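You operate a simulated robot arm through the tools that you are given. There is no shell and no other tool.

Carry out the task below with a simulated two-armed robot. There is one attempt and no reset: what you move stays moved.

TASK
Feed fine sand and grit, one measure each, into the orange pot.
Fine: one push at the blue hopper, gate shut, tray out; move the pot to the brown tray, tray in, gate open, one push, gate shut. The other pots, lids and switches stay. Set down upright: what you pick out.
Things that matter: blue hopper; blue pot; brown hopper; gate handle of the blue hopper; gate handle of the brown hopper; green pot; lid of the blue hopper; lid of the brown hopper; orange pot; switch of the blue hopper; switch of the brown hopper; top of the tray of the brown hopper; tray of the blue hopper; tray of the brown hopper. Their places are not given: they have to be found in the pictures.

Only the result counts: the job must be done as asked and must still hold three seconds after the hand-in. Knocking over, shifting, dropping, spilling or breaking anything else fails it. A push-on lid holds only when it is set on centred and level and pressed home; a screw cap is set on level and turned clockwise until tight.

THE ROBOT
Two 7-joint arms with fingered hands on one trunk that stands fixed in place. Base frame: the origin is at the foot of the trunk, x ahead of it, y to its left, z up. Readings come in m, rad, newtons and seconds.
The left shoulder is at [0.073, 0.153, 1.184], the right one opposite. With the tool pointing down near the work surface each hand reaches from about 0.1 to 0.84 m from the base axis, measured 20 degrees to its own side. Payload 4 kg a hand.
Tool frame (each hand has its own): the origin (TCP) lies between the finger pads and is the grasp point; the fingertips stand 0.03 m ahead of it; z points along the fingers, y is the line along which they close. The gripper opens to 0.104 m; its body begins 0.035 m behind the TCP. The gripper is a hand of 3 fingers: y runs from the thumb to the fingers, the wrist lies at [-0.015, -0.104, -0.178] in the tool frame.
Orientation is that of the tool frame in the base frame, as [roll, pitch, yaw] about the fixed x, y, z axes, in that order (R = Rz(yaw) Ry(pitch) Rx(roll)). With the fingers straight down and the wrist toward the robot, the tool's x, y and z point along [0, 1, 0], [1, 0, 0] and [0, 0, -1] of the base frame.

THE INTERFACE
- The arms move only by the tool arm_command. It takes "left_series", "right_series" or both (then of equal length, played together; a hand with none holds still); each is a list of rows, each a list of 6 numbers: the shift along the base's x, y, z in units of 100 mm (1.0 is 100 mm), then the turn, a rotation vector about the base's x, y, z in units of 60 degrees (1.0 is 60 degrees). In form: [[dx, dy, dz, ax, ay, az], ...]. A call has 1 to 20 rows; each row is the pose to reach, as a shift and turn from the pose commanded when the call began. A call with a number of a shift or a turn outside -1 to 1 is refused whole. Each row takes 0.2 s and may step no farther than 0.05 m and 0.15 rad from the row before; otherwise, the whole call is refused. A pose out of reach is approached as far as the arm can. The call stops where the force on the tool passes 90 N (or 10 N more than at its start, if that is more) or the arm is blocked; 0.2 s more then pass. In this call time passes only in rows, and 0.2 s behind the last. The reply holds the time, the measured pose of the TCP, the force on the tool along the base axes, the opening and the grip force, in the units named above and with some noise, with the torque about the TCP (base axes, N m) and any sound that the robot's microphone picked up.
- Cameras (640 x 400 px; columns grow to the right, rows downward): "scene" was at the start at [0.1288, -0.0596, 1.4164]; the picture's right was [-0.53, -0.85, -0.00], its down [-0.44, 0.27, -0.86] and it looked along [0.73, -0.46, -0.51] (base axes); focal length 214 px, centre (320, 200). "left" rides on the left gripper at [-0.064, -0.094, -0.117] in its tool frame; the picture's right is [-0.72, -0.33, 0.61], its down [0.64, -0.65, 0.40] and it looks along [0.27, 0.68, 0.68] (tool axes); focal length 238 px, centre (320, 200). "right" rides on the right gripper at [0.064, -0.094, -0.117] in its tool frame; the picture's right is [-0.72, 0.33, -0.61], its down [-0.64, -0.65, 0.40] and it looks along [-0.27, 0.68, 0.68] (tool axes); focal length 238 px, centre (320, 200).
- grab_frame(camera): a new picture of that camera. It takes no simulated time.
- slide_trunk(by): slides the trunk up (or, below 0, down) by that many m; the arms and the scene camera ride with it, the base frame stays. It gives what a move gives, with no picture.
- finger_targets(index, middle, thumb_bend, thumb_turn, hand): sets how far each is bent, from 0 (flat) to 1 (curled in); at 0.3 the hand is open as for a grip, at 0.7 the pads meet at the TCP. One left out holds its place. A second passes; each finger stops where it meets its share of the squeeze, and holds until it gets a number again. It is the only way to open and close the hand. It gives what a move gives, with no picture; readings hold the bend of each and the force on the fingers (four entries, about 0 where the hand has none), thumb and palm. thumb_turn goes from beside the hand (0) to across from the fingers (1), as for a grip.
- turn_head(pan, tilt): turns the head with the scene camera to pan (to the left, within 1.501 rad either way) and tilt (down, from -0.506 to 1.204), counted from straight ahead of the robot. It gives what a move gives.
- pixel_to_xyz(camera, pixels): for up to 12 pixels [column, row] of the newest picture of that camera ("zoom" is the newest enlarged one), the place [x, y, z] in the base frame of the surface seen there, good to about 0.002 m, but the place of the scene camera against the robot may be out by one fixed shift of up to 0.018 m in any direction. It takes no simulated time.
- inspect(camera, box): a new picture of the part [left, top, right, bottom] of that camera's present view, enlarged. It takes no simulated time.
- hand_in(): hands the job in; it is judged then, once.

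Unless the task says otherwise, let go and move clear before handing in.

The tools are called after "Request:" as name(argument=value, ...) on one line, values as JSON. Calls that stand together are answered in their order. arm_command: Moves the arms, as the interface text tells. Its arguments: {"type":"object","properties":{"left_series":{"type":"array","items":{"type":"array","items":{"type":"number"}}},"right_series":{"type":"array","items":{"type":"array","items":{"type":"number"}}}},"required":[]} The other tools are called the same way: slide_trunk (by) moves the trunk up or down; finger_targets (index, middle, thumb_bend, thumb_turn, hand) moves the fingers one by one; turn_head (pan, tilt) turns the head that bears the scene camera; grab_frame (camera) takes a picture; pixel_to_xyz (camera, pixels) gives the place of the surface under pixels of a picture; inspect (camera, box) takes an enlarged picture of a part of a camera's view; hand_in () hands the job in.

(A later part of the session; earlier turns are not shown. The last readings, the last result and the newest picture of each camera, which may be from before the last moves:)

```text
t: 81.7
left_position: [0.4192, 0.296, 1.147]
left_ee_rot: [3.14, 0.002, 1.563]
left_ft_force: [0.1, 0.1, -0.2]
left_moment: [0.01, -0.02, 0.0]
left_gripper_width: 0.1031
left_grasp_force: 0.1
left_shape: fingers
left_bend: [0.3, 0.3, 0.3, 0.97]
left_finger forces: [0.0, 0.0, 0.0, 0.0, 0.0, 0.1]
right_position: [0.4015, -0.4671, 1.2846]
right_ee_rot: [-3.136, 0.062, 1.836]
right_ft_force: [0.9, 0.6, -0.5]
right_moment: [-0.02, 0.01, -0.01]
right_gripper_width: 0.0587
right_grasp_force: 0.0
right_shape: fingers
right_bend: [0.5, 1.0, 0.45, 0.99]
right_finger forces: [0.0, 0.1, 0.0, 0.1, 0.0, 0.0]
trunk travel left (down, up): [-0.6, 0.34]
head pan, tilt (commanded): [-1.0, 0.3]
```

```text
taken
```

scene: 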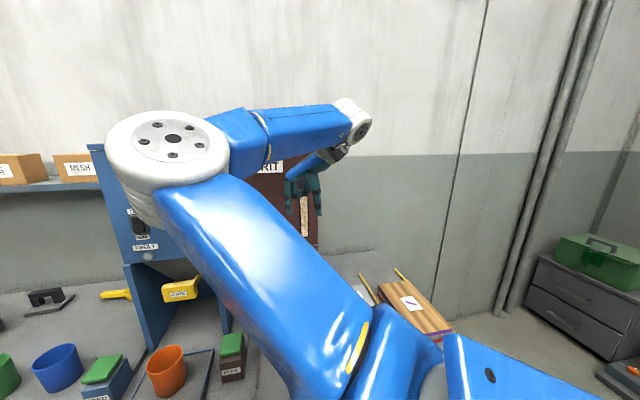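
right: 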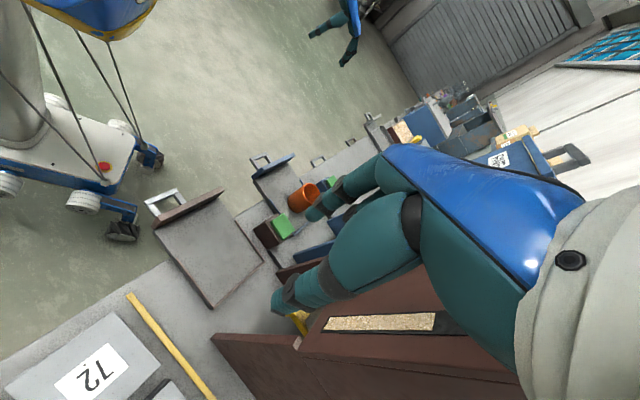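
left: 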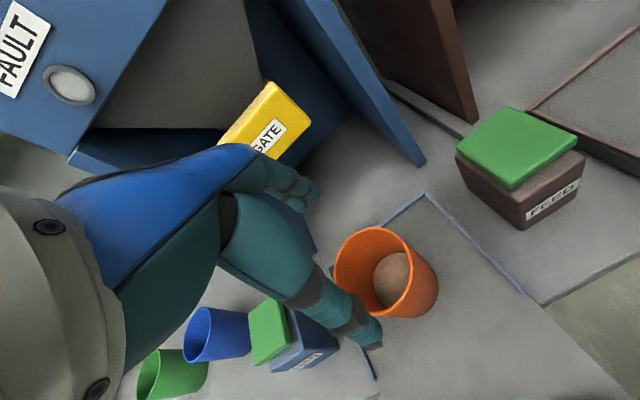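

Yaw changes get shared between the upper arm and forearm, so the elbow swings with them. I'll lower the hand to working height here, where the geometry differs, and see where the elbow settles.

Request:
arm_command(right_series=[[-0.05, 0.05, -0.25, 0, 0, 0], [-0.1, 0.1, -0.5, 0, 0, 0], [-0.15, 0.15, -0.75, 0, 0, 0], [-0.2, 0.2, -1.0, 0, 0, 0]])

Request:
arm_command(right_series=[[0, 0, -0.25, 0, 0, 0], [0, 0, -0.5, 0, 0, 0], [0, 0, -0.75, 0, 0, 0], [0, 0, -1.0, 0, 0, 0]])

Request:
turn_head(pan=-0.7, tilt=0.6)

Request:
grab_frame(camera="scene")

```text
t: 82.7
left_position: [0.4214, 0.2938, 1.146]
left_ee_rot: [-3.14, 0.0, 1.567]
left_ft_force: [0.8, 0.2, -0.6]
left_moment: [-0.04, 0.0, -0.03]
left_gripper_width: 0.1029
left_grasp_force: 0.1
left_shape: fingers
left_bend: [0.3, 0.3, 0.3, 0.97]
left_finger forces: [0.0, 0.0, 0.0, 0.0, 0.1, 0.0]
right_position: [0.3818, -0.4493, 1.1842]
right_ee_rot: [-3.135, 0.062, 1.838]
right_ft_force: [-1.0, -0.1, -0.1]
right_moment: [-0.02, 0.01, 0.0]
right_gripper_width: 0.0586
right_grasp_force: 0.1
right_shape: fingers
right_bend: [0.5, 1.0, 0.45, 0.99]
right_finger forces: [0.0, 0.0, 0.0, 0.0, 0.0, 0.1]
trunk travel left (down, up): [-0.6, 0.34]
head pan, tilt (commanded): [-1.0, 0.3]
```

```text
t: 83.7
left_position: [0.4206, 0.2939, 1.1463]
left_ee_rot: [-3.141, 0.0, 1.567]
left_ft_force: [-0.1, -0.4, 0.9]
left_moment: [0.02, 0.01, 0.01]
left_gripper_width: 0.1033
left_grasp_force: 0.1
left_shape: fingers
left_bend: [0.3, 0.3, 0.3, 0.97]
left_finger forces: [0.0, 0.0, 0.0, 0.0, 0.0, 0.1]
right_position: [0.3831, -0.4497, 1.084]
right_ee_rot: [-3.134, 0.063, 1.836]
right_ft_force: [0.2, 0.0, 0.4]
right_moment: [0.01, -0.01, 0.01]
right_gripper_width: 0.0586
right_grasp_force: 0.1
right_shape: fingers
right_bend: [0.5, 1.0, 0.45, 0.99]
right_finger forces: [0.0, 0.0, 0.0, 0.0, 0.0, 0.0]
trunk travel left (down, up): [-0.6, 0.34]
head pan, tilt (commanded): [-1.0, 0.3]
```

```text
t: 84.5
left_position: [0.4206, 0.295, 1.1467]
left_ee_rot: [3.14, 0.0, 1.568]
left_ft_force: [0.3, 0.6, 1.0]
left_moment: [-0.01, -0.02, 0.03]
left_gripper_width: 0.1031
left_grasp_force: 0.1
left_shape: fingers
left_bend: [0.3, 0.3, 0.3, 0.97]
left_finger forces: [0.1, 0.0, 0.0, 0.0, 0.1, 0.0]
right_position: [0.3828, -0.4488, 1.0837]
right_ee_rot: [-3.135, 0.063, 1.837]
right_ft_force: [0.2, 0.5, 0.5]
right_moment: [-0.03, 0.04, 0.01]
right_gripper_width: 0.0584
right_grasp_force: 0.1
right_shape: fingers
right_bend: [0.5, 1.0, 0.45, 0.99]
right_finger forces: [0.1, 0.0, 0.1, 0.0, 0.0, 0.0]
trunk travel left (down, up): [-0.6, 0.34]
head pan, tilt (commanded): [-0.7, 0.6]
```

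```text
taken
```

scene: 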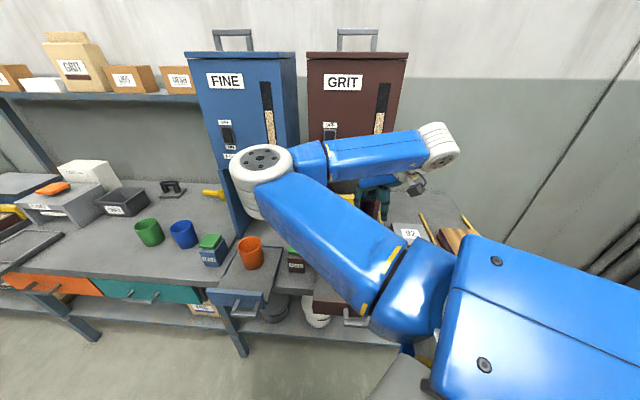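

At working height the elbow lies forward-inboard with the forearm heading right, so a 45°-right hand heading should be comfortable for the brown side. I'll turn the hand to that heading here.

Request:
arm_command(right_series=[[0, 0, 0, 0, 0, -0.125], [0, 0, 0, 0, 0, -0.25], [0, 0, 0, 0, 0, -0.375], [0, 0, 0, 0, 0, -0.5]])

Request:
arm_command(right_series=[[0, 0, 0, 0, 0, -0.125], [0, 0, 0, 0, 0, -0.25], [0, 0, 0, 0, 0, -0.375], [0, 0, 0, 0, 0, -0.5]])

Request:
grab_frame(camera="scene")

Request:
grab_frame(camera="right")

```text
t: 85.5
left_position: [0.4205, 0.2948, 1.1451]
left_ee_rot: [3.141, 0.002, 1.568]
left_ft_force: [-0.3, 0.0, -0.6]
left_moment: [0.01, -0.01, 0.03]
left_gripper_width: 0.1032
left_grasp_force: 0.1
left_shape: fingers
left_bend: [0.3, 0.3, 0.3, 0.97]
left_finger forces: [0.0, 0.0, 0.1, 0.0, 0.0, 0.0]
right_position: [0.3818, -0.4477, 1.0837]
right_ee_rot: [-3.139, 0.063, 1.311]
right_ft_force: [0.2, 1.3, -0.5]
right_moment: [-0.01, -0.05, -0.03]
right_gripper_width: 0.0584
right_grasp_force: 0.1
right_shape: fingers
right_bend: [0.5, 1.0, 0.45, 0.99]
right_finger forces: [0.1, 0.1, 0.0, 0.0, 0.0, 0.0]
trunk travel left (down, up): [-0.6, 0.34]
head pan, tilt (commanded): [-0.7, 0.6]
```

```text
t: 86.5
left_position: [0.4203, 0.2944, 1.1468]
left_ee_rot: [3.14, 0.0, 1.568]
left_ft_force: [-0.5, 0.4, 0.1]
left_moment: [-0.01, -0.04, -0.01]
left_gripper_width: 0.1032
left_grasp_force: 0.2
left_shape: fingers
left_bend: [0.3, 0.3, 0.3, 0.97]
left_finger forces: [0.1, 0.0, 0.0, 0.1, 0.0, 0.1]
right_position: [0.3823, -0.4479, 1.083]
right_ee_rot: [-3.138, 0.062, 0.788]
right_ft_force: [0.4, 0.3, -1.6]
right_moment: [0.04, 0.01, 0.05]
right_gripper_width: 0.0583
right_grasp_force: 0.0
right_shape: fingers
right_bend: [0.5, 1.0, 0.45, 0.99]
right_finger forces: [0.0, 0.0, 0.0, 0.0, 0.0, 0.0]
trunk travel left (down, up): [-0.6, 0.34]
head pan, tilt (commanded): [-0.7, 0.6]
```

```text
taken
```

scene: 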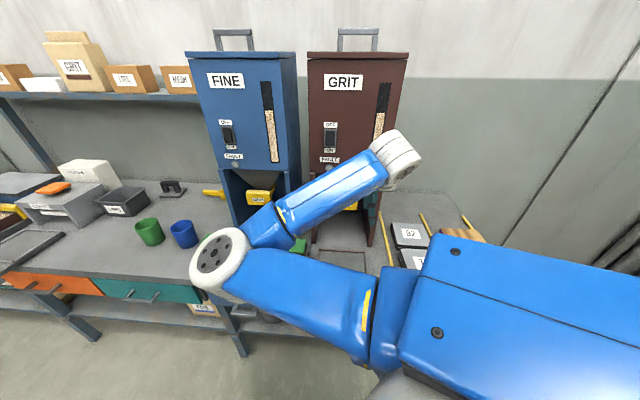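

```text
taken
```

right: 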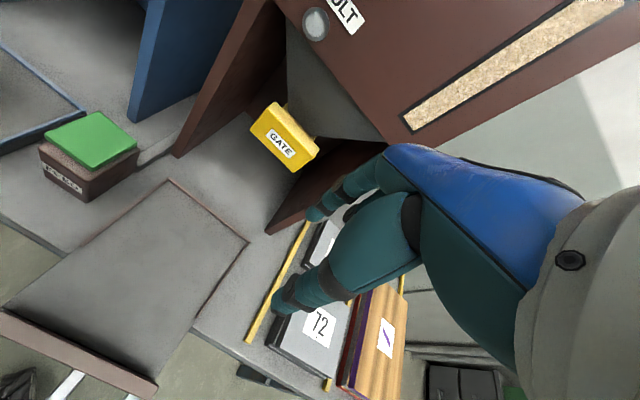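

The right hand now holds a 45° heading comfortably (yaw 0.788), with only a 3.6° lean to correct. I'll open its fingers, level it and move toward the pot.

Request:
finger_targets(hand="right", index=0.3, middle=0.3, thumb_bend=0.3, thumb_turn=1.0)

Request:
arm_command(right_series=[[0.15, 0.15, 0, 0.0395, -0.0442, 0], [0.32, 0.3, 0, 0.0395, -0.0442, 0.02], [0.5, 0.45, 0, 0.0395, -0.0442, 0.05], [0.7, 0.6, 0, 0.0395, -0.0442, 0.08], [0.9, 0.75, 0, 0.0395, -0.0442, 0.1]])

Request:
grab_frame(camera="scene")

Request:
grab_frame(camera="right")

```text
t: 87.5
left_position: [0.421, 0.2951, 1.1469]
left_ee_rot: [3.139, 0.002, 1.569]
left_ft_force: [-0.5, -0.8, -1.0]
left_moment: [-0.01, -0.03, -0.02]
left_gripper_width: 0.1034
left_grasp_force: 0.0
left_shape: fingers
left_bend: [0.3, 0.3, 0.3, 0.97]
left_finger forces: [0.1, 0.0, 0.1, 0.1, 0.0, 0.1]
right_position: [0.3823, -0.4485, 1.0838]
right_ee_rot: [-3.136, 0.062, 0.79]
right_ft_force: [-0.1, -0.5, 0.2]
right_moment: [0.0, 0.02, -0.02]
right_gripper_width: 0.1025
right_grasp_force: 0.0
right_shape: fingers
right_bend: [0.3, 0.3, 0.3, 0.98]
right_finger forces: [0.0, 0.1, 0.0, 0.0, 0.1, 0.1]
trunk travel left (down, up): [-0.6, 0.34]
head pan, tilt (commanded): [-0.7, 0.6]
```

```text
t: 88.9
left_position: [0.4177, 0.2945, 1.1475]
left_ee_rot: [3.138, 0.001, 1.567]
left_ft_force: [-0.2, -0.1, -0.4]
left_moment: [0.01, 0.0, -0.04]
left_gripper_width: 0.1031
left_grasp_force: 0.1
left_shape: fingers
left_bend: [0.3, 0.3, 0.3, 0.97]
left_finger forces: [0.0, 0.1, 0.0, 0.1, 0.0, 0.1]
right_position: [0.4627, -0.4025, 1.0962]
right_ee_rot: [3.107, -0.008, 0.819]
right_ft_force: [-0.5, -0.3, 0.6]
right_moment: [0.02, -0.02, 0.02]
right_gripper_width: 0.1026
right_grasp_force: 0.0
right_shape: fingers
right_bend: [0.3, 0.3, 0.3, 0.98]
right_finger forces: [0.0, 0.0, 0.1, 0.0, 0.0, 0.0]
trunk travel left (down, up): [-0.6, 0.34]
head pan, tilt (commanded): [-0.7, 0.6]
stopped in row 5 (right hand): the arm was blocked; the commanded pose is now the measured one
```

```text
taken
```

scene: 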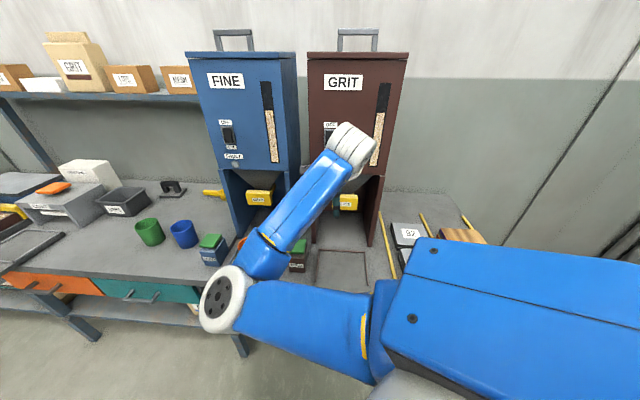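

```text
taken
```

right: 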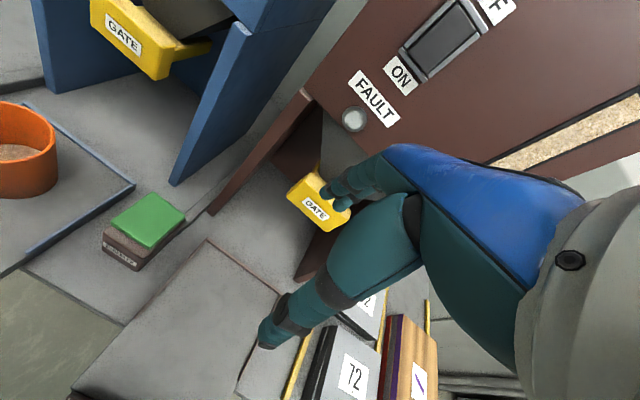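

The right elbow folded inboard hits its own shoulder limit at (0.463,-0.403). Tilting forward earlier brought the elbow down, so I'll tilt the hand 50° forward here to swing the elbow downward and then outward.

Request:
arm_command(right_series=[[-0.05, 0.05, 0, -0.084, -0.084, 0], [-0.1, 0.1, 0, -0.168, -0.168, 0], [-0.15, 0.15, 0, -0.252, -0.252, 0], [-0.2, 0.2, 0, -0.336, -0.336, 0], [-0.25, 0.25, 0, -0.42, -0.42, 0], [-0.3, 0.3, 0, -0.504, -0.504, 0], [-0.3, 0.3, 0, -0.589, -0.589, 0]])

Request:
grab_frame(camera="scene")

```text
t: 90.5
left_position: [0.4167, 0.2925, 1.1485]
left_ee_rot: [3.137, -0.003, 1.569]
left_ft_force: [0.1, 0.4, 0.2]
left_moment: [0.03, 0.02, -0.02]
left_gripper_width: 0.1031
left_grasp_force: 0.1
left_shape: fingers
left_bend: [0.3, 0.3, 0.3, 0.97]
left_finger forces: [0.0, 0.0, 0.0, 0.1, 0.1, 0.0]
right_position: [0.4593, -0.4028, 1.058]
right_ee_rot: [2.236, 0.022, 0.82]
right_ft_force: [-0.5, -0.2, -0.5]
right_moment: [0.01, 0.01, 0.0]
right_gripper_width: 0.1034
right_grasp_force: 0.0
right_shape: fingers
right_bend: [0.3, 0.3, 0.3, 0.98]
right_finger forces: [0.0, 0.0, 0.0, 0.1, 0.0, 0.0]
right hand out of reach, approached as far as the arm can: row 3, 4, 5, 6, 7
trunk travel left (down, up): [-0.6, 0.34]
head pan, tilt (commanded): [-0.7, 0.6]
```

```text
taken
```

scene: 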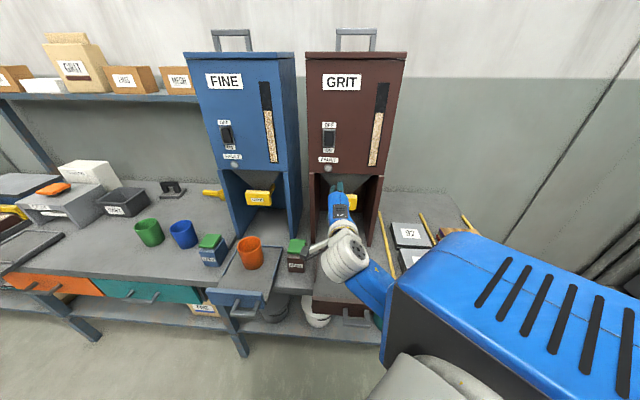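

The elbow has swung down and out of the centre: the forearm now appears at scene (372,285). I'll check that it isn't touching the brown tray.

Request:
inspect(camera="scene", box=[280, 220, 440, 400])

Request:
pixel_to_xyz(camera="zoom", pixels=[[130, 190], [150, 170], [240, 190], [330, 130], [300, 180], [255, 130], [400, 230], [300, 215], [250, 240]])

```text
2.22 times, centred on (360, 310) of scene
```

zoom: 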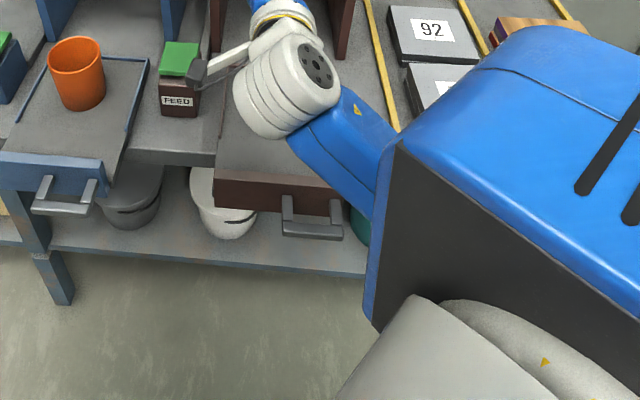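

```text
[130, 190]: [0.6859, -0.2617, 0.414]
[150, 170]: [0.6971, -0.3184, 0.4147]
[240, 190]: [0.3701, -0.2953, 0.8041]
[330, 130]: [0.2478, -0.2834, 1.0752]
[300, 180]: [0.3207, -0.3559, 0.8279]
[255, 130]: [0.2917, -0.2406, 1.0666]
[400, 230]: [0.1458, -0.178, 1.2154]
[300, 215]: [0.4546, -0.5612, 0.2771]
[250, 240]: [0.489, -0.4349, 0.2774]
```

The brown tray is untouched and the arm is back in an elbow-out posture. I'll carry the hand toward the blue side with the tilt kept, retracing the earlier good configuration.

Request:
arm_command(right_series=[[0.15, 0.15, 0, 0, 0, 0.03], [0.3, 0.3, 0, 0, 0, 0.06], [0.45, 0.45, 0, 0, 0, 0.1], [0.6, 0.6, 0, 0, 0, 0.15], [0.75, 0.75, 0, 0, 0, 0.2]])

Request:
grab_frame(camera="scene")

```text
t: 91.7
left_position: [0.4197, 0.2954, 1.1466]
left_ee_rot: [3.138, 0.001, 1.566]
left_ft_force: [0.4, 0.0, -0.8]
left_moment: [-0.01, 0.01, 0.04]
left_gripper_width: 0.1034
left_grasp_force: 0.0
left_shape: fingers
left_bend: [0.3, 0.3, 0.3, 0.97]
left_finger forces: [0.0, 0.1, 0.0, 0.0, 0.0, 0.0]
right_position: [0.5372, -0.3257, 1.0593]
right_ee_rot: [2.238, 0.025, 1.026]
right_ft_force: [0.2, -0.4, 0.0]
right_moment: [0.02, 0.0, 0.02]
right_gripper_width: 0.1034
right_grasp_force: 0.0
right_shape: fingers
right_bend: [0.3, 0.3, 0.3, 0.98]
right_finger forces: [0.0, 0.1, 0.1, 0.1, 0.1, 0.1]
trunk travel left (down, up): [-0.6, 0.34]
head pan, tilt (commanded): [-0.7, 0.6]
```

```text
taken
```

scene: 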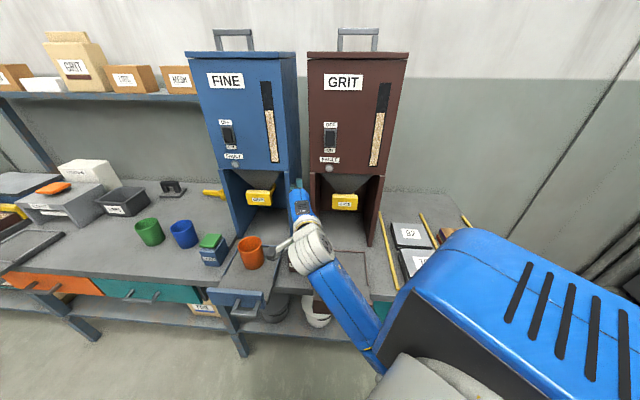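

The right arm is in its natural elbow-out posture again. I'll un-tilt the hand gradually while raising it a little.

Request:
arm_command(right_series=[[0.1, 0.1, 0.1, 0.056, 0.092, 0], [0.2, 0.2, 0.2, 0.111, 0.184, 0], [0.3, 0.3, 0.3, 0.167, 0.276, 0], [0.4, 0.4, 0.4, 0.2225, 0.3675, 0]])

Request:
grab_frame(camera="scene")

```text
t: 92.7
left_position: [0.4201, 0.2949, 1.1457]
left_ee_rot: [3.14, 0.002, 1.568]
left_ft_force: [0.3, -0.3, 0.0]
left_moment: [0.01, 0.04, -0.01]
left_gripper_width: 0.1032
left_grasp_force: 0.0
left_shape: fingers
left_bend: [0.3, 0.3, 0.3, 0.97]
left_finger forces: [0.1, 0.1, 0.1, 0.0, 0.0, 0.1]
right_position: [0.5777, -0.2844, 1.0984]
right_ee_rot: [2.69, 0.025, 1.036]
right_ft_force: [0.8, 0.8, -0.5]
right_moment: [0.02, 0.01, 0.0]
right_gripper_width: 0.1031
right_grasp_force: 0.1
right_shape: fingers
right_bend: [0.3, 0.3, 0.3, 0.98]
right_finger forces: [0.0, 0.1, 0.1, 0.0, 0.0, 0.0]
trunk travel left (down, up): [-0.6, 0.34]
head pan, tilt (commanded): [-0.7, 0.6]
```

```text
taken
```

scene: 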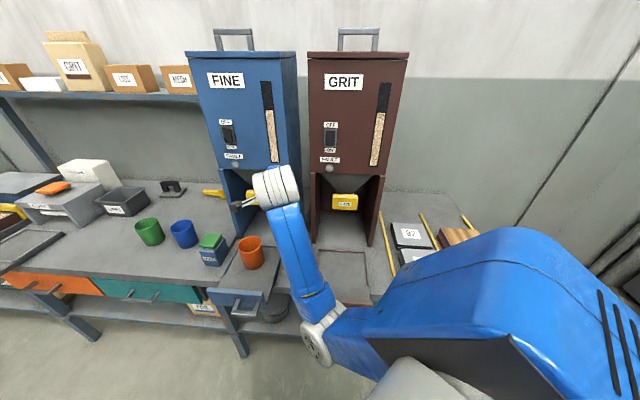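

Un-tilting pulls the elbow inboard a bit (now at scene (320,340)), so I'll yaw the hand toward straight-ahead first to swing it back out, then finish un-tilting.

Request:
arm_command(right_series=[[0.05, 0.0, 0.0, 0, 0, 0.13], [0.1, 0.0, 0.0, 0, 0, 0.26], [0.15, 0.0, 0.0, 0, 0, 0.39], [0.2, 0.0, 0.0, 0, 0, 0.52]])

Request:
grab_frame(camera="scene")

```text
t: 93.7
left_position: [0.4192, 0.2939, 1.1475]
left_ee_rot: [3.14, 0.0, 1.567]
left_ft_force: [0.2, -0.8, -0.4]
left_moment: [0.01, -0.02, -0.02]
left_gripper_width: 0.1031
left_grasp_force: 0.0
left_shape: fingers
left_bend: [0.3, 0.3, 0.3, 0.97]
left_finger forces: [0.0, 0.0, 0.0, 0.1, 0.1, 0.1]
right_position: [0.5977, -0.2847, 1.0986]
right_ee_rot: [2.689, 0.021, 1.582]
right_ft_force: [-0.1, -0.7, -1.0]
right_moment: [-0.01, 0.03, -0.01]
right_gripper_width: 0.1034
right_grasp_force: 0.1
right_shape: fingers
right_bend: [0.3, 0.3, 0.3, 0.98]
right_finger forces: [0.0, 0.1, 0.1, 0.1, 0.0, 0.0]
trunk travel left (down, up): [-0.6, 0.34]
head pan, tilt (commanded): [-0.7, 0.6]
```

```text
taken
```

scene: 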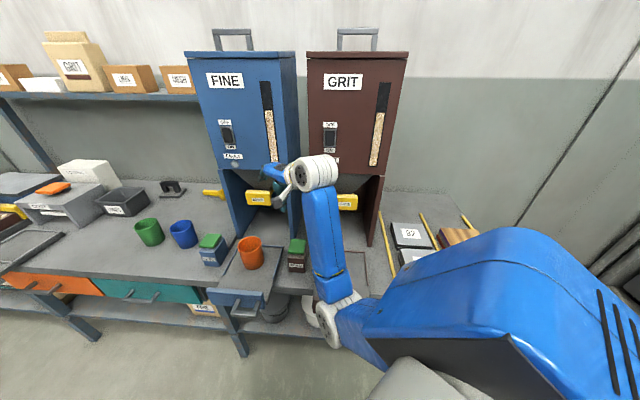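

Elbow moved outward a little with yaw at 1.58. I'll now remove the remaining tilt.

Request:
arm_command(right_series=[[0.0, 0.0, 0.0, 0, 0.11, 0], [0.0, 0.0, 0.0, 0, 0.22, 0], [0.0, 0.0, 0.0, 0, 0.33, 0], [0.0, 0.0, 0.0, 0, 0.432, 0]])

Request:
grab_frame(camera="scene")

Request:
pixel_to_xyz(camera="scene", pixels=[[330, 320], [335, 290], [320, 345], [310, 330]])

```text
t: 94.7
left_position: [0.4189, 0.2929, 1.1474]
left_ee_rot: [3.138, -0.002, 1.568]
left_ft_force: [0.1, -1.0, -0.7]
left_moment: [0.01, 0.0, 0.03]
left_gripper_width: 0.1027
left_grasp_force: 0.2
left_shape: fingers
left_bend: [0.3, 0.3, 0.3, 0.97]
left_finger forces: [0.1, 0.1, 0.1, 0.0, 0.1, 0.0]
right_position: [0.5958, -0.2858, 1.0973]
right_ee_rot: [3.142, 0.012, 1.588]
right_ft_force: [0.3, -0.5, -0.4]
right_moment: [0.01, 0.0, -0.03]
right_gripper_width: 0.1031
right_grasp_force: 0.1
right_shape: fingers
right_bend: [0.3, 0.3, 0.3, 0.98]
right_finger forces: [0.1, 0.1, 0.1, 0.0, 0.0, 0.2]
trunk travel left (down, up): [-0.6, 0.34]
head pan, tilt (commanded): [-0.7, 0.6]
```

```text
taken
```

scene: 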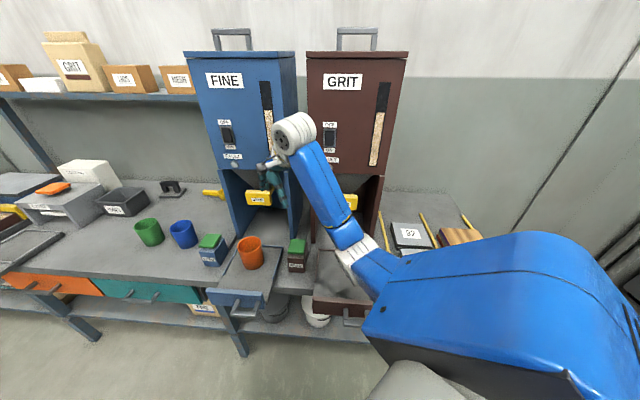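

```text
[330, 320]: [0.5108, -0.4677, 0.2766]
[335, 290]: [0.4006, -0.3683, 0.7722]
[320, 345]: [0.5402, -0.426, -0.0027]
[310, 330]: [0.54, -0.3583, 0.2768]
```

The elbow is out to the right again, as at the start, with the hand pointing straight down (yaw 1.59). I'll move above the pot on the blue tray.

Request:
arm_command(right_series=[[0.15, 0.16, 0, 0, 0, 0], [0.3, 0.32, -0.1, 0, 0, 0], [0.45, 0.48, -0.3, 0, 0, 0], [0.6, 0.64, -0.5, 0, 0, 0], [0.75, 0.77, -0.7, 0, -0.01, 0]])

Request:
grab_frame(camera="right")

Request:
grab_frame(camera="scene")

Request:
inspect(camera="right", box=[200, 180, 400, 380])

```text
t: 95.9
left_position: [0.4192, 0.295, 1.1463]
left_ee_rot: [3.139, 0.003, 1.567]
left_ft_force: [0.0, -0.5, -0.8]
left_moment: [-0.01, 0.03, 0.0]
left_gripper_width: 0.1033
left_grasp_force: 0.0
left_shape: fingers
left_bend: [0.3, 0.3, 0.3, 0.97]
left_finger forces: [0.1, 0.1, 0.1, 0.0, 0.0, 0.1]
right_position: [0.6719, -0.2056, 1.0252]
right_ee_rot: [3.129, 0.016, 1.59]
right_ft_force: [-0.3, 0.4, -0.5]
right_moment: [-0.04, 0.05, 0.01]
right_gripper_width: 0.1033
right_grasp_force: 0.1
right_shape: fingers
right_bend: [0.3, 0.3, 0.3, 0.98]
right_finger forces: [0.0, 0.0, 0.1, 0.0, 0.1, 0.1]
trunk travel left (down, up): [-0.6, 0.34]
head pan, tilt (commanded): [-0.7, 0.6]
```

```text
taken
```

right: 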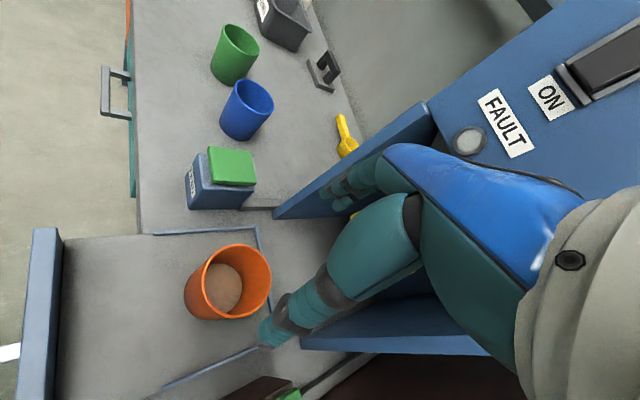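

```text
taken
```

scene: 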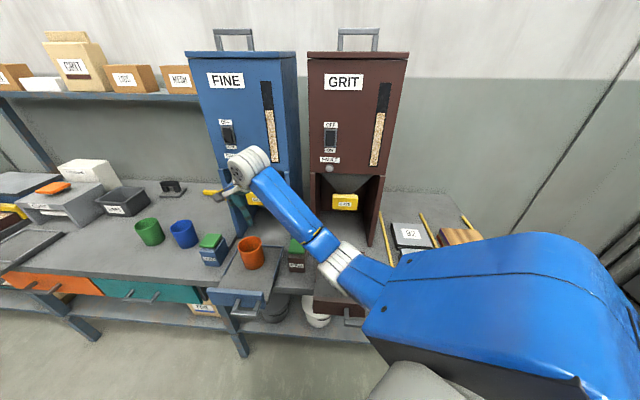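

```text
2.00 times, centred on (300, 280) of right
```

zoom: 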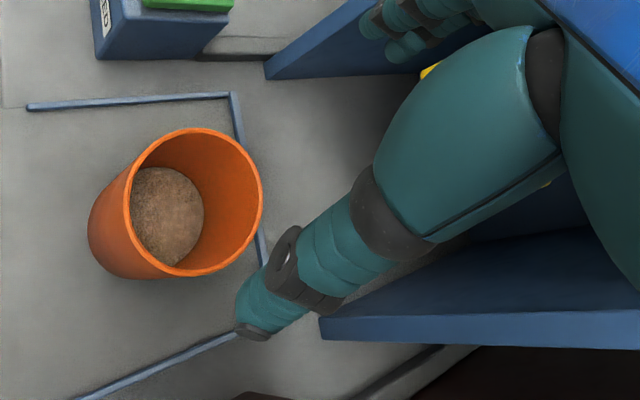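

Sand is clearly visible in the pot. I'll measure its rim with the right camera for the grasp.

Request:
pixel_to_xyz(camera="zoom", pixels=[[195, 130], [261, 200], [190, 272], [128, 200], [142, 155], [245, 150], [250, 245], [145, 250], [170, 215]])

Request:
pixel_to_xyz(camera="right", pixels=[[268, 340], [275, 330], [340, 203], [330, 198], [45, 240], [35, 380]])

```text
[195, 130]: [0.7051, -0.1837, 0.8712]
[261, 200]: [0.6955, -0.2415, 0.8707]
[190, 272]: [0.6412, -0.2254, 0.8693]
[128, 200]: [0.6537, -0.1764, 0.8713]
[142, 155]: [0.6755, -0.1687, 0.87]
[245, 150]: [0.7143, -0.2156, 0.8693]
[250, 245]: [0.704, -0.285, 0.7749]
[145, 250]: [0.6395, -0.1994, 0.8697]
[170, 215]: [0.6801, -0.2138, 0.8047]
```

```text
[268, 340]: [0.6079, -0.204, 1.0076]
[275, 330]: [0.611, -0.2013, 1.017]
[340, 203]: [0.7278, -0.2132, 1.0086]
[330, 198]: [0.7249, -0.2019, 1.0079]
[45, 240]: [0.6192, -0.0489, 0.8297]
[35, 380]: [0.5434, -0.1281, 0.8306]
```

The rim centre is at about (0.6765,-0.2075); thumb and fingers straddle it along x. I'll level the hand, centre it and descend to just above the rim.

Request:
arm_command(right_series=[[0.03, -0.02, -0.1, 0.0151, 0.0123, 0], [0.03, -0.02, -0.3, 0.0151, 0.0123, 0], [0.03, -0.02, -0.5, 0.0151, 0.0123, 0], [0.03, -0.02, -0.7, 0.0151, 0.0123, 0], [0.03, -0.02, -0.9, 0.0151, 0.0123, 0]])

Request:
inspect(camera="right", box=[200, 160, 400, 360])

Request:
inspect(camera="scene", box=[190, 180, 310, 300])

```text
t: 97.1
left_position: [0.4197, 0.295, 1.1467]
left_ee_rot: [3.14, 0.002, 1.568]
left_ft_force: [0.8, 0.2, 0.4]
left_moment: [0.0, 0.03, 0.0]
left_gripper_width: 0.1032
left_grasp_force: 0.0
left_shape: fingers
left_bend: [0.3, 0.3, 0.3, 0.97]
left_finger forces: [0.0, 0.0, 0.1, 0.0, 0.1, 0.0]
right_position: [0.6739, -0.2082, 0.9356]
right_ee_rot: [3.14, -0.002, 1.59]
right_ft_force: [-0.6, -0.2, 0.1]
right_moment: [0.04, -0.01, 0.01]
right_gripper_width: 0.1032
right_grasp_force: 0.1
right_shape: fingers
right_bend: [0.3, 0.3, 0.3, 0.98]
right_finger forces: [0.0, 0.0, 0.0, 0.0, 0.0, 0.0]
trunk travel left (down, up): [-0.6, 0.34]
head pan, tilt (commanded): [-0.7, 0.6]
```

```text
2.00 times, centred on (300, 260) of right
```

zoom: 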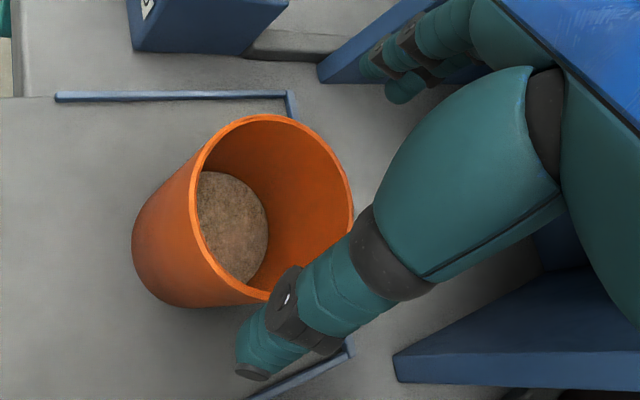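

```text
3.33 times, centred on (250, 240) of scene
```

zoom: 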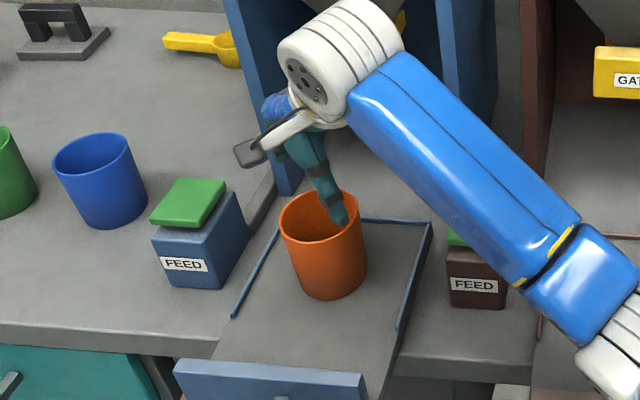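

The forearm passes over the brown FEED box, so I'll check its height there, along with the thumb and finger tips relative to the rim.

Request:
pixel_to_xyz(camera="zoom", pixels=[[500, 250], [540, 270], [580, 300], [450, 180], [475, 285], [335, 215], [600, 380]])

Request:
pixel_to_xyz(camera="right", pixels=[[268, 345], [280, 325], [340, 203], [330, 198], [300, 318], [265, 207], [233, 262], [311, 265]])

```text
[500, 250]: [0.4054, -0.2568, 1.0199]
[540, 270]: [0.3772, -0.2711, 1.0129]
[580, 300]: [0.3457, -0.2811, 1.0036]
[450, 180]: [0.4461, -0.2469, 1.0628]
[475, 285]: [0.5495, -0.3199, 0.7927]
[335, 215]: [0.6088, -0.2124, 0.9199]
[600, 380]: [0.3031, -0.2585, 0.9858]
```

```text
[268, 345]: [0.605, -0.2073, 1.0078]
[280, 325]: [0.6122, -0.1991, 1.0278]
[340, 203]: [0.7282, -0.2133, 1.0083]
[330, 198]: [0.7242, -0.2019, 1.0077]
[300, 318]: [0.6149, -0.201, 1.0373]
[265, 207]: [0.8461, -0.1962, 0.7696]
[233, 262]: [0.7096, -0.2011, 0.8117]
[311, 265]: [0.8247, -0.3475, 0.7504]
```

The forearm and elbow (top z≈0.99) run near the brown tray's handle, so extra height is wise. I'll raise the trunk 0.12 m before descending to the pot.

Request:
slide_trunk(by=0.12)

Request:
arm_command(right_series=[[0, 0, -0.25, 0, 0, 0], [0, 0, -0.5, 0, 0, 0], [0, 0, -0.75, 0, 0, 0], [0, 0, -1.0, 0, 0, 0]])

Request:
grab_frame(camera="scene")

Request:
grab_frame(camera="right")

```text
t: 98.6
left_position: [0.4193, 0.2951, 1.2677]
left_ee_rot: [3.142, 0.001, 1.569]
left_ft_force: [0.3, 0.4, 0.3]
left_moment: [0.0, 0.02, 0.02]
left_gripper_width: 0.1034
left_grasp_force: 0.1
left_shape: fingers
left_bend: [0.3, 0.3, 0.3, 0.97]
left_finger forces: [0.0, 0.0, 0.1, 0.0, 0.0, 0.0]
right_position: [0.6727, -0.2073, 1.055]
right_ee_rot: [-3.14, -0.003, 1.59]
right_ft_force: [0.3, -0.4, 0.0]
right_moment: [-0.03, 0.02, -0.03]
right_gripper_width: 0.103
right_grasp_force: 0.0
right_shape: fingers
right_bend: [0.3, 0.3, 0.3, 0.98]
right_finger forces: [0.0, 0.0, 0.0, 0.1, 0.0, 0.0]
trunk travel left (down, up): [-0.72, 0.22]
head pan, tilt (commanded): [-0.7, 0.6]
```

```text
t: 99.6
left_position: [0.4191, 0.2949, 1.2667]
left_ee_rot: [3.139, -0.001, 1.566]
left_ft_force: [-0.3, -0.8, -0.7]
left_moment: [0.0, 0.01, -0.02]
left_gripper_width: 0.1031
left_grasp_force: 0.2
left_shape: fingers
left_bend: [0.3, 0.3, 0.3, 0.97]
left_finger forces: [0.1, 0.1, 0.0, 0.1, 0.0, 0.1]
right_position: [0.6727, -0.2091, 0.9544]
right_ee_rot: [-3.141, -0.002, 1.59]
right_ft_force: [-0.1, -0.3, 0.3]
right_moment: [0.01, -0.01, -0.01]
right_gripper_width: 0.1031
right_grasp_force: 0.1
right_shape: fingers
right_bend: [0.3, 0.3, 0.3, 0.98]
right_finger forces: [0.0, 0.0, 0.0, 0.0, 0.1, 0.0]
trunk travel left (down, up): [-0.72, 0.22]
head pan, tilt (commanded): [-0.7, 0.6]
```

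```text
taken
```

scene: 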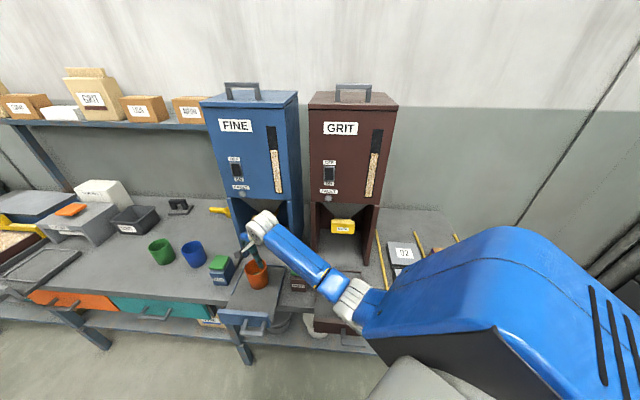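

```text
taken
```

right: 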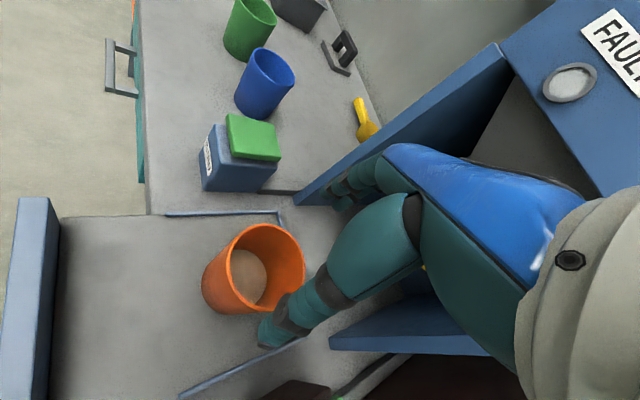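

The arm is well clear now. I'll descend over the pot with a ~3 mm centring shift.

Request:
arm_command(right_series=[[0.03, 0.015, -0.15, 0, 0, 0], [0.03, 0.015, -0.3, 0, 0, 0], [0.03, 0.015, -0.45, 0, 0, 0], [0.03, 0.015, -0.6, 0, 0, 0]])

Request:
inspect(camera="right", box=[200, 140, 420, 360])

Request:
inspect(camera="scene", box=[200, 200, 340, 330])

```text
t: 100.6
left_position: [0.42, 0.2946, 1.2663]
left_ee_rot: [3.141, -0.001, 1.568]
left_ft_force: [-1.1, -0.4, -0.2]
left_moment: [-0.01, 0.0, -0.01]
left_gripper_width: 0.1031
left_grasp_force: 0.1
left_shape: fingers
left_bend: [0.3, 0.3, 0.3, 0.97]
left_finger forces: [0.0, 0.0, 0.1, 0.0, 0.0, 0.0]
right_position: [0.6755, -0.2051, 0.895]
right_ee_rot: [-3.14, -0.002, 1.591]
right_ft_force: [-0.3, -0.1, 0.7]
right_moment: [0.01, 0.0, 0.02]
right_gripper_width: 0.1032
right_grasp_force: 0.2
right_shape: fingers
right_bend: [0.3, 0.3, 0.3, 0.98]
right_finger forces: [0.1, 0.0, 0.0, 0.0, 0.0, 0.1]
trunk travel left (down, up): [-0.72, 0.22]
head pan, tilt (commanded): [-0.7, 0.6]
```

```text
1.82 times, centred on (310, 250) of right
```

zoom: 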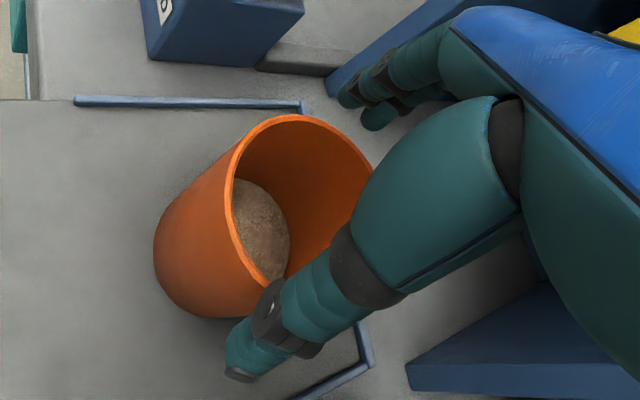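

```text
3.08 times, centred on (270, 265) of scene
```

zoom: 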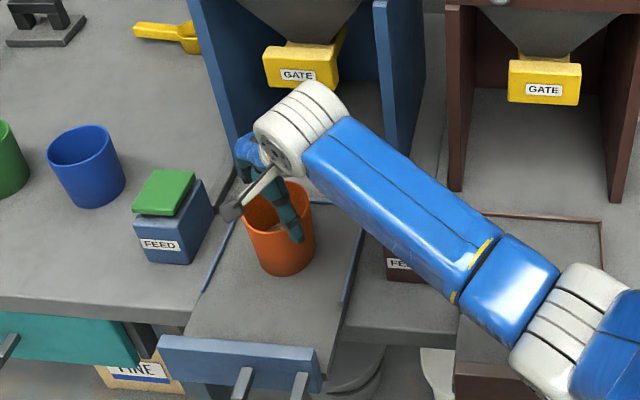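

Alignment looks right in both views. I'll go down the last 38 mm.

Request:
arm_command(right_series=[[0, 0, -0.12, 0, 0, 0], [0, 0, -0.24, 0, 0, 0], [0, 0, -0.32, 0, 0, 0], [0, 0, -0.38, 0, 0, 0]])

Request:
inspect(camera="right", box=[200, 140, 420, 360])

```text
t: 101.6
left_position: [0.4181, 0.2952, 1.2668]
left_ee_rot: [3.138, 0.002, 1.566]
left_ft_force: [-0.3, -0.3, -0.1]
left_moment: [-0.04, 0.0, -0.01]
left_gripper_width: 0.1032
left_grasp_force: 0.1
left_shape: fingers
left_bend: [0.3, 0.3, 0.3, 0.97]
left_finger forces: [0.0, 0.0, 0.1, 0.0, 0.0, 0.0]
right_position: [0.676, -0.2077, 0.8561]
right_ee_rot: [-3.139, -0.001, 1.59]
right_ft_force: [-0.9, 0.6, 0.4]
right_moment: [0.05, 0.06, -0.03]
right_gripper_width: 0.1036
right_grasp_force: 0.8
right_shape: fingers
right_bend: [0.3, 0.3, 0.3, 0.97]
right_finger forces: [0.0, 0.0, 0.1, 0.1, 1.2, 0.1]
trunk travel left (down, up): [-0.72, 0.22]
head pan, tilt (commanded): [-0.7, 0.6]
```

```text
1.82 times, centred on (310, 250) of right
```

zoom: 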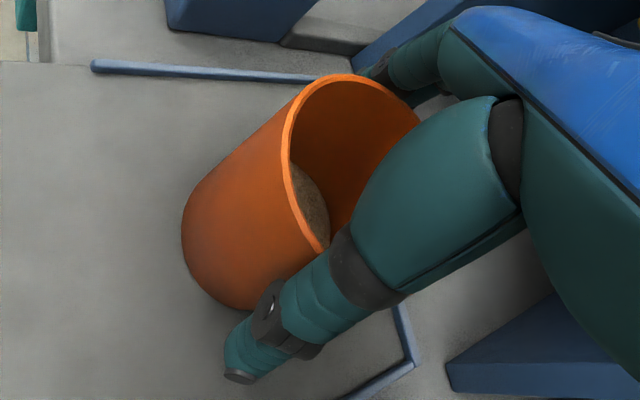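

Fingers surround the pot with only a light 1 N thumb touch. I'll close the right hand on it and lift a little to check.

Request:
finger_targets(hand="right", index=0.5, middle=0.5, thumb_bend=0.5, thumb_turn=1.0)

Request:
arm_command(right_series=[[0, 0, 0.06, 0, 0, 0], [0, 0, 0.14, 0, 0, 0], [0, 0, 0.24, 0, 0, 0], [0, 0, 0.34, 0, 0, 0]])

Request:
inspect(camera="right", box=[200, 140, 420, 360])

Request:
inspect(camera="scene", box=[200, 200, 340, 330])

```text
t: 102.6
left_position: [0.419, 0.2939, 1.2671]
left_ee_rot: [3.137, 0.002, 1.569]
left_ft_force: [-0.2, -1.4, -0.1]
left_moment: [-0.04, 0.0, -0.04]
left_gripper_width: 0.1033
left_grasp_force: 0.2
left_shape: fingers
left_bend: [0.3, 0.3, 0.3, 0.97]
left_finger forces: [0.0, 0.1, 0.0, 0.0, 0.0, 0.0]
right_position: [0.6753, -0.2051, 0.8571]
right_ee_rot: [-3.14, -0.002, 1.589]
right_ft_force: [1.1, 0.6, 4.0]
right_moment: [0.0, -0.31, 0.01]
right_gripper_width: 0.0809
right_grasp_force: 20.8
right_shape: fingers
right_bend: [0.38, 0.45, 0.42, 0.99]
right_finger forces: [17.7, 4.8, 0.1, 0.1, 19.1, 0.0]
trunk travel left (down, up): [-0.72, 0.22]
head pan, tilt (commanded): [-0.7, 0.6]
```

```text
t: 103.6
left_position: [0.4199, 0.2937, 1.2661]
left_ee_rot: [3.139, 0.0, 1.567]
left_ft_force: [0.6, 0.8, 0.2]
left_moment: [-0.03, 0.03, -0.01]
left_gripper_width: 0.103
left_grasp_force: 0.1
left_shape: fingers
left_bend: [0.3, 0.3, 0.3, 0.97]
left_finger forces: [0.1, 0.0, 0.0, 0.0, 0.0, 0.0]
right_position: [0.6759, -0.2072, 0.891]
right_ee_rot: [-3.141, -0.002, 1.591]
right_ft_force: [-0.1, 0.1, -1.1]
right_moment: [-0.02, 0.04, -0.02]
right_gripper_width: 0.0808
right_grasp_force: 20.2
right_shape: fingers
right_bend: [0.38, 0.46, 0.42, 0.99]
right_finger forces: [16.3, 4.0, 0.0, 0.0, 19.4, 0.0]
trunk travel left (down, up): [-0.72, 0.22]
head pan, tilt (commanded): [-0.7, 0.6]
```

```text
1.82 times, centred on (310, 250) of right
```

zoom: 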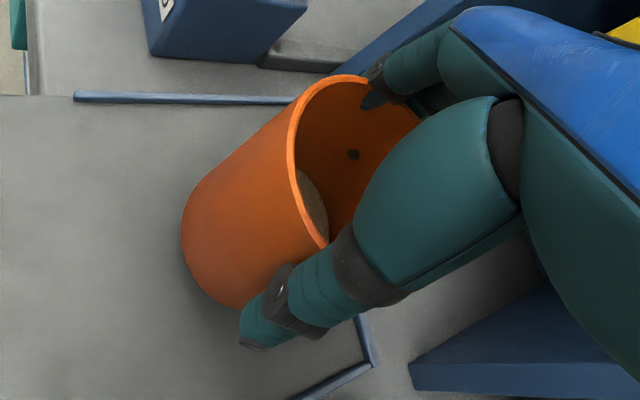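

```text
3.08 times, centred on (270, 265) of scene
```

zoom: 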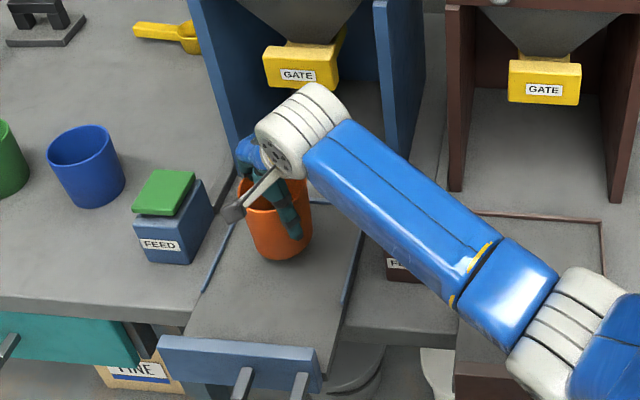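

The pot is held upright in the right hand. I'll lift it clear of the FEED box and start moving along the bench toward the brown tray.

Request:
arm_command(right_series=[[0, 0, 0.15, 0, 0, 0], [0, 0, 0.32, 0, 0, 0], [0, 0, 0.5, 0, 0, 0], [0, 0, 0.68, 0, 0, 0], [0, 0, 0.84, 0, 0, 0], [0, 0, 0.95, 0, 0, 0]])

Request:
arm_command(right_series=[[-0.08, -0.08, 0, 0, 0, 0], [-0.2, -0.2, 0, 0, 0, 0], [-0.34, -0.33, 0, 0, 0, 0], [-0.48, -0.46, 0, 0, 0, 0], [-0.62, -0.6, 0, 0, 0, 0], [-0.74, -0.71, 0, 0, 0, 0], [-0.8, -0.77, 0, 0, 0, 0]])

Request:
grab_frame(camera="scene")

Request:
grab_frame(camera="right")

```text
t: 105.0
left_position: [0.42, 0.2942, 1.2676]
left_ee_rot: [3.138, 0.0, 1.568]
left_ft_force: [-0.9, -0.4, -0.2]
left_moment: [0.03, 0.03, 0.0]
left_gripper_width: 0.1032
left_grasp_force: 0.1
left_shape: fingers
left_bend: [0.3, 0.3, 0.3, 0.97]
left_finger forces: [0.0, 0.0, 0.0, 0.0, 0.0, 0.0]
right_position: [0.6774, -0.2067, 0.9868]
right_ee_rot: [-3.141, -0.002, 1.588]
right_ft_force: [-0.8, -0.9, -2.6]
right_moment: [0.0, -0.03, 0.03]
right_gripper_width: 0.0804
right_grasp_force: 19.7
right_shape: fingers
right_bend: [0.38, 0.46, 0.42, 0.99]
right_finger forces: [16.2, 4.1, 0.0, 0.0, 19.4, 0.1]
trunk travel left (down, up): [-0.72, 0.22]
head pan, tilt (commanded): [-0.7, 0.6]
```

```text
t: 106.6
left_position: [0.4201, 0.2937, 1.2668]
left_ee_rot: [3.14, -0.002, 1.566]
left_ft_force: [-0.5, -0.7, -1.0]
left_moment: [0.03, 0.01, -0.01]
left_gripper_width: 0.1034
left_grasp_force: 0.0
left_shape: fingers
left_bend: [0.3, 0.3, 0.3, 0.97]
left_finger forces: [0.0, 0.0, 0.1, 0.0, 0.0, 0.0]
right_position: [0.5956, -0.2861, 0.9877]
right_ee_rot: [-3.14, -0.002, 1.588]
right_ft_force: [-0.7, 0.1, -2.2]
right_moment: [-0.01, 0.0, -0.03]
right_gripper_width: 0.0805
right_grasp_force: 19.1
right_shape: fingers
right_bend: [0.38, 0.46, 0.42, 0.99]
right_finger forces: [16.2, 4.1, 0.0, 0.0, 19.2, 0.0]
trunk travel left (down, up): [-0.72, 0.22]
head pan, tilt (commanded): [-0.7, 0.6]
```

```text
taken
```

scene: 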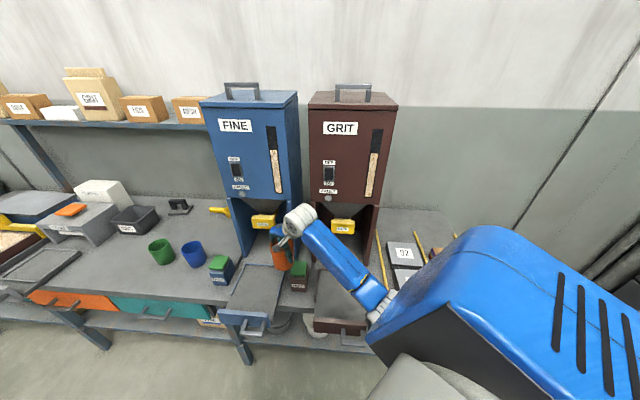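

```text
taken
```

right: 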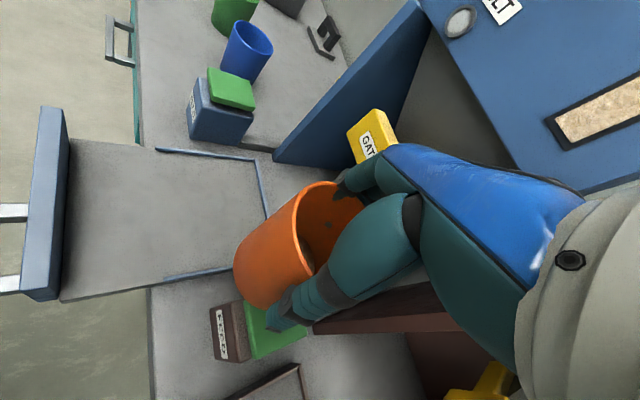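

The pot clears the brown FEED box by ~5 cm and everything is steady. I'll continue to above the brown tray.

Request:
arm_command(right_series=[[-0.08, -0.08, 0, 0, 0, 0], [-0.2, -0.19, 0, 0, 0, 0], [-0.34, -0.32, 0, 0, 0, 0], [-0.48, -0.45, 0, 0, 0, 0], [-0.62, -0.59, 0, 0, 0, 0], [-0.74, -0.7, 0, 0, 0, 0], [-0.8, -0.76, 0, 0, 0, 0]])

Request:
arm_command(right_series=[[-0.08, -0.08, 0, 0, 0, 0], [-0.2, -0.19, 0, 0, 0, 0], [-0.34, -0.32, 0, 0, 0, 0], [-0.48, -0.45, 0, 0, 0, 0], [-0.6, -0.58, 0, 0, 0, 0], [-0.7, -0.68, 0, 0, 0, 0]])

Request:
grab_frame(camera="scene")

Request:
grab_frame(camera="right")

```text
t: 108.2
left_position: [0.4186, 0.294, 1.2672]
left_ee_rot: [3.14, 0.0, 1.566]
left_ft_force: [-0.7, -0.4, 0.7]
left_moment: [0.01, 0.0, -0.03]
left_gripper_width: 0.1034
left_grasp_force: 0.0
left_shape: fingers
left_bend: [0.3, 0.3, 0.3, 0.97]
left_finger forces: [0.0, 0.0, 0.0, 0.0, 0.1, 0.1]
right_position: [0.5168, -0.3596, 0.9885]
right_ee_rot: [3.141, -0.002, 1.589]
right_ft_force: [0.6, -0.1, -2.6]
right_moment: [0.02, 0.0, 0.0]
right_gripper_width: 0.0807
right_grasp_force: 19.8
right_shape: fingers
right_bend: [0.38, 0.46, 0.42, 0.99]
right_finger forces: [16.1, 4.0, 0.0, 0.0, 19.0, 0.1]
trunk travel left (down, up): [-0.72, 0.22]
head pan, tilt (commanded): [-0.7, 0.6]
```

```text
t: 109.6
left_position: [0.4193, 0.2927, 1.2667]
left_ee_rot: [3.138, 0.001, 1.567]
left_ft_force: [0.6, 0.6, -0.9]
left_moment: [0.0, 0.02, 0.02]
left_gripper_width: 0.1032
left_grasp_force: 0.0
left_shape: fingers
left_bend: [0.3, 0.3, 0.3, 0.97]
left_finger forces: [0.0, 0.1, 0.0, 0.0, 0.1, 0.0]
right_position: [0.4461, -0.4282, 0.9874]
right_ee_rot: [-3.142, -0.003, 1.589]
right_ft_force: [0.9, -0.5, -1.4]
right_moment: [0.0, -0.04, -0.01]
right_gripper_width: 0.0804
right_grasp_force: 19.4
right_shape: fingers
right_bend: [0.38, 0.46, 0.42, 0.99]
right_finger forces: [16.1, 4.0, 0.1, 0.0, 19.0, 0.0]
trunk travel left (down, up): [-0.72, 0.22]
head pan, tilt (commanded): [-0.7, 0.6]
```

```text
taken
```

scene: 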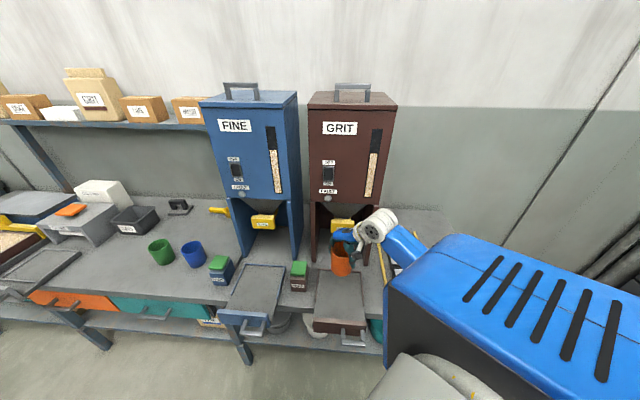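

```text
taken
```

right: 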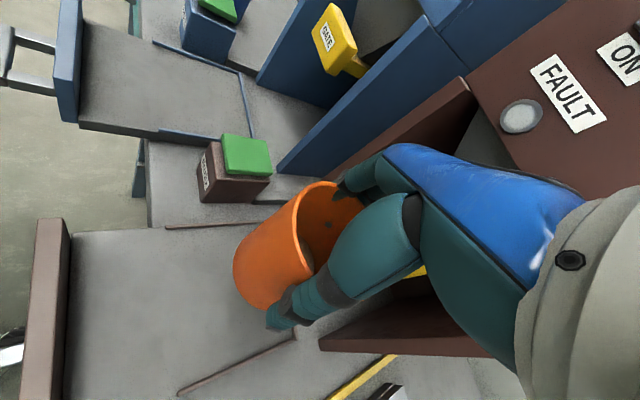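

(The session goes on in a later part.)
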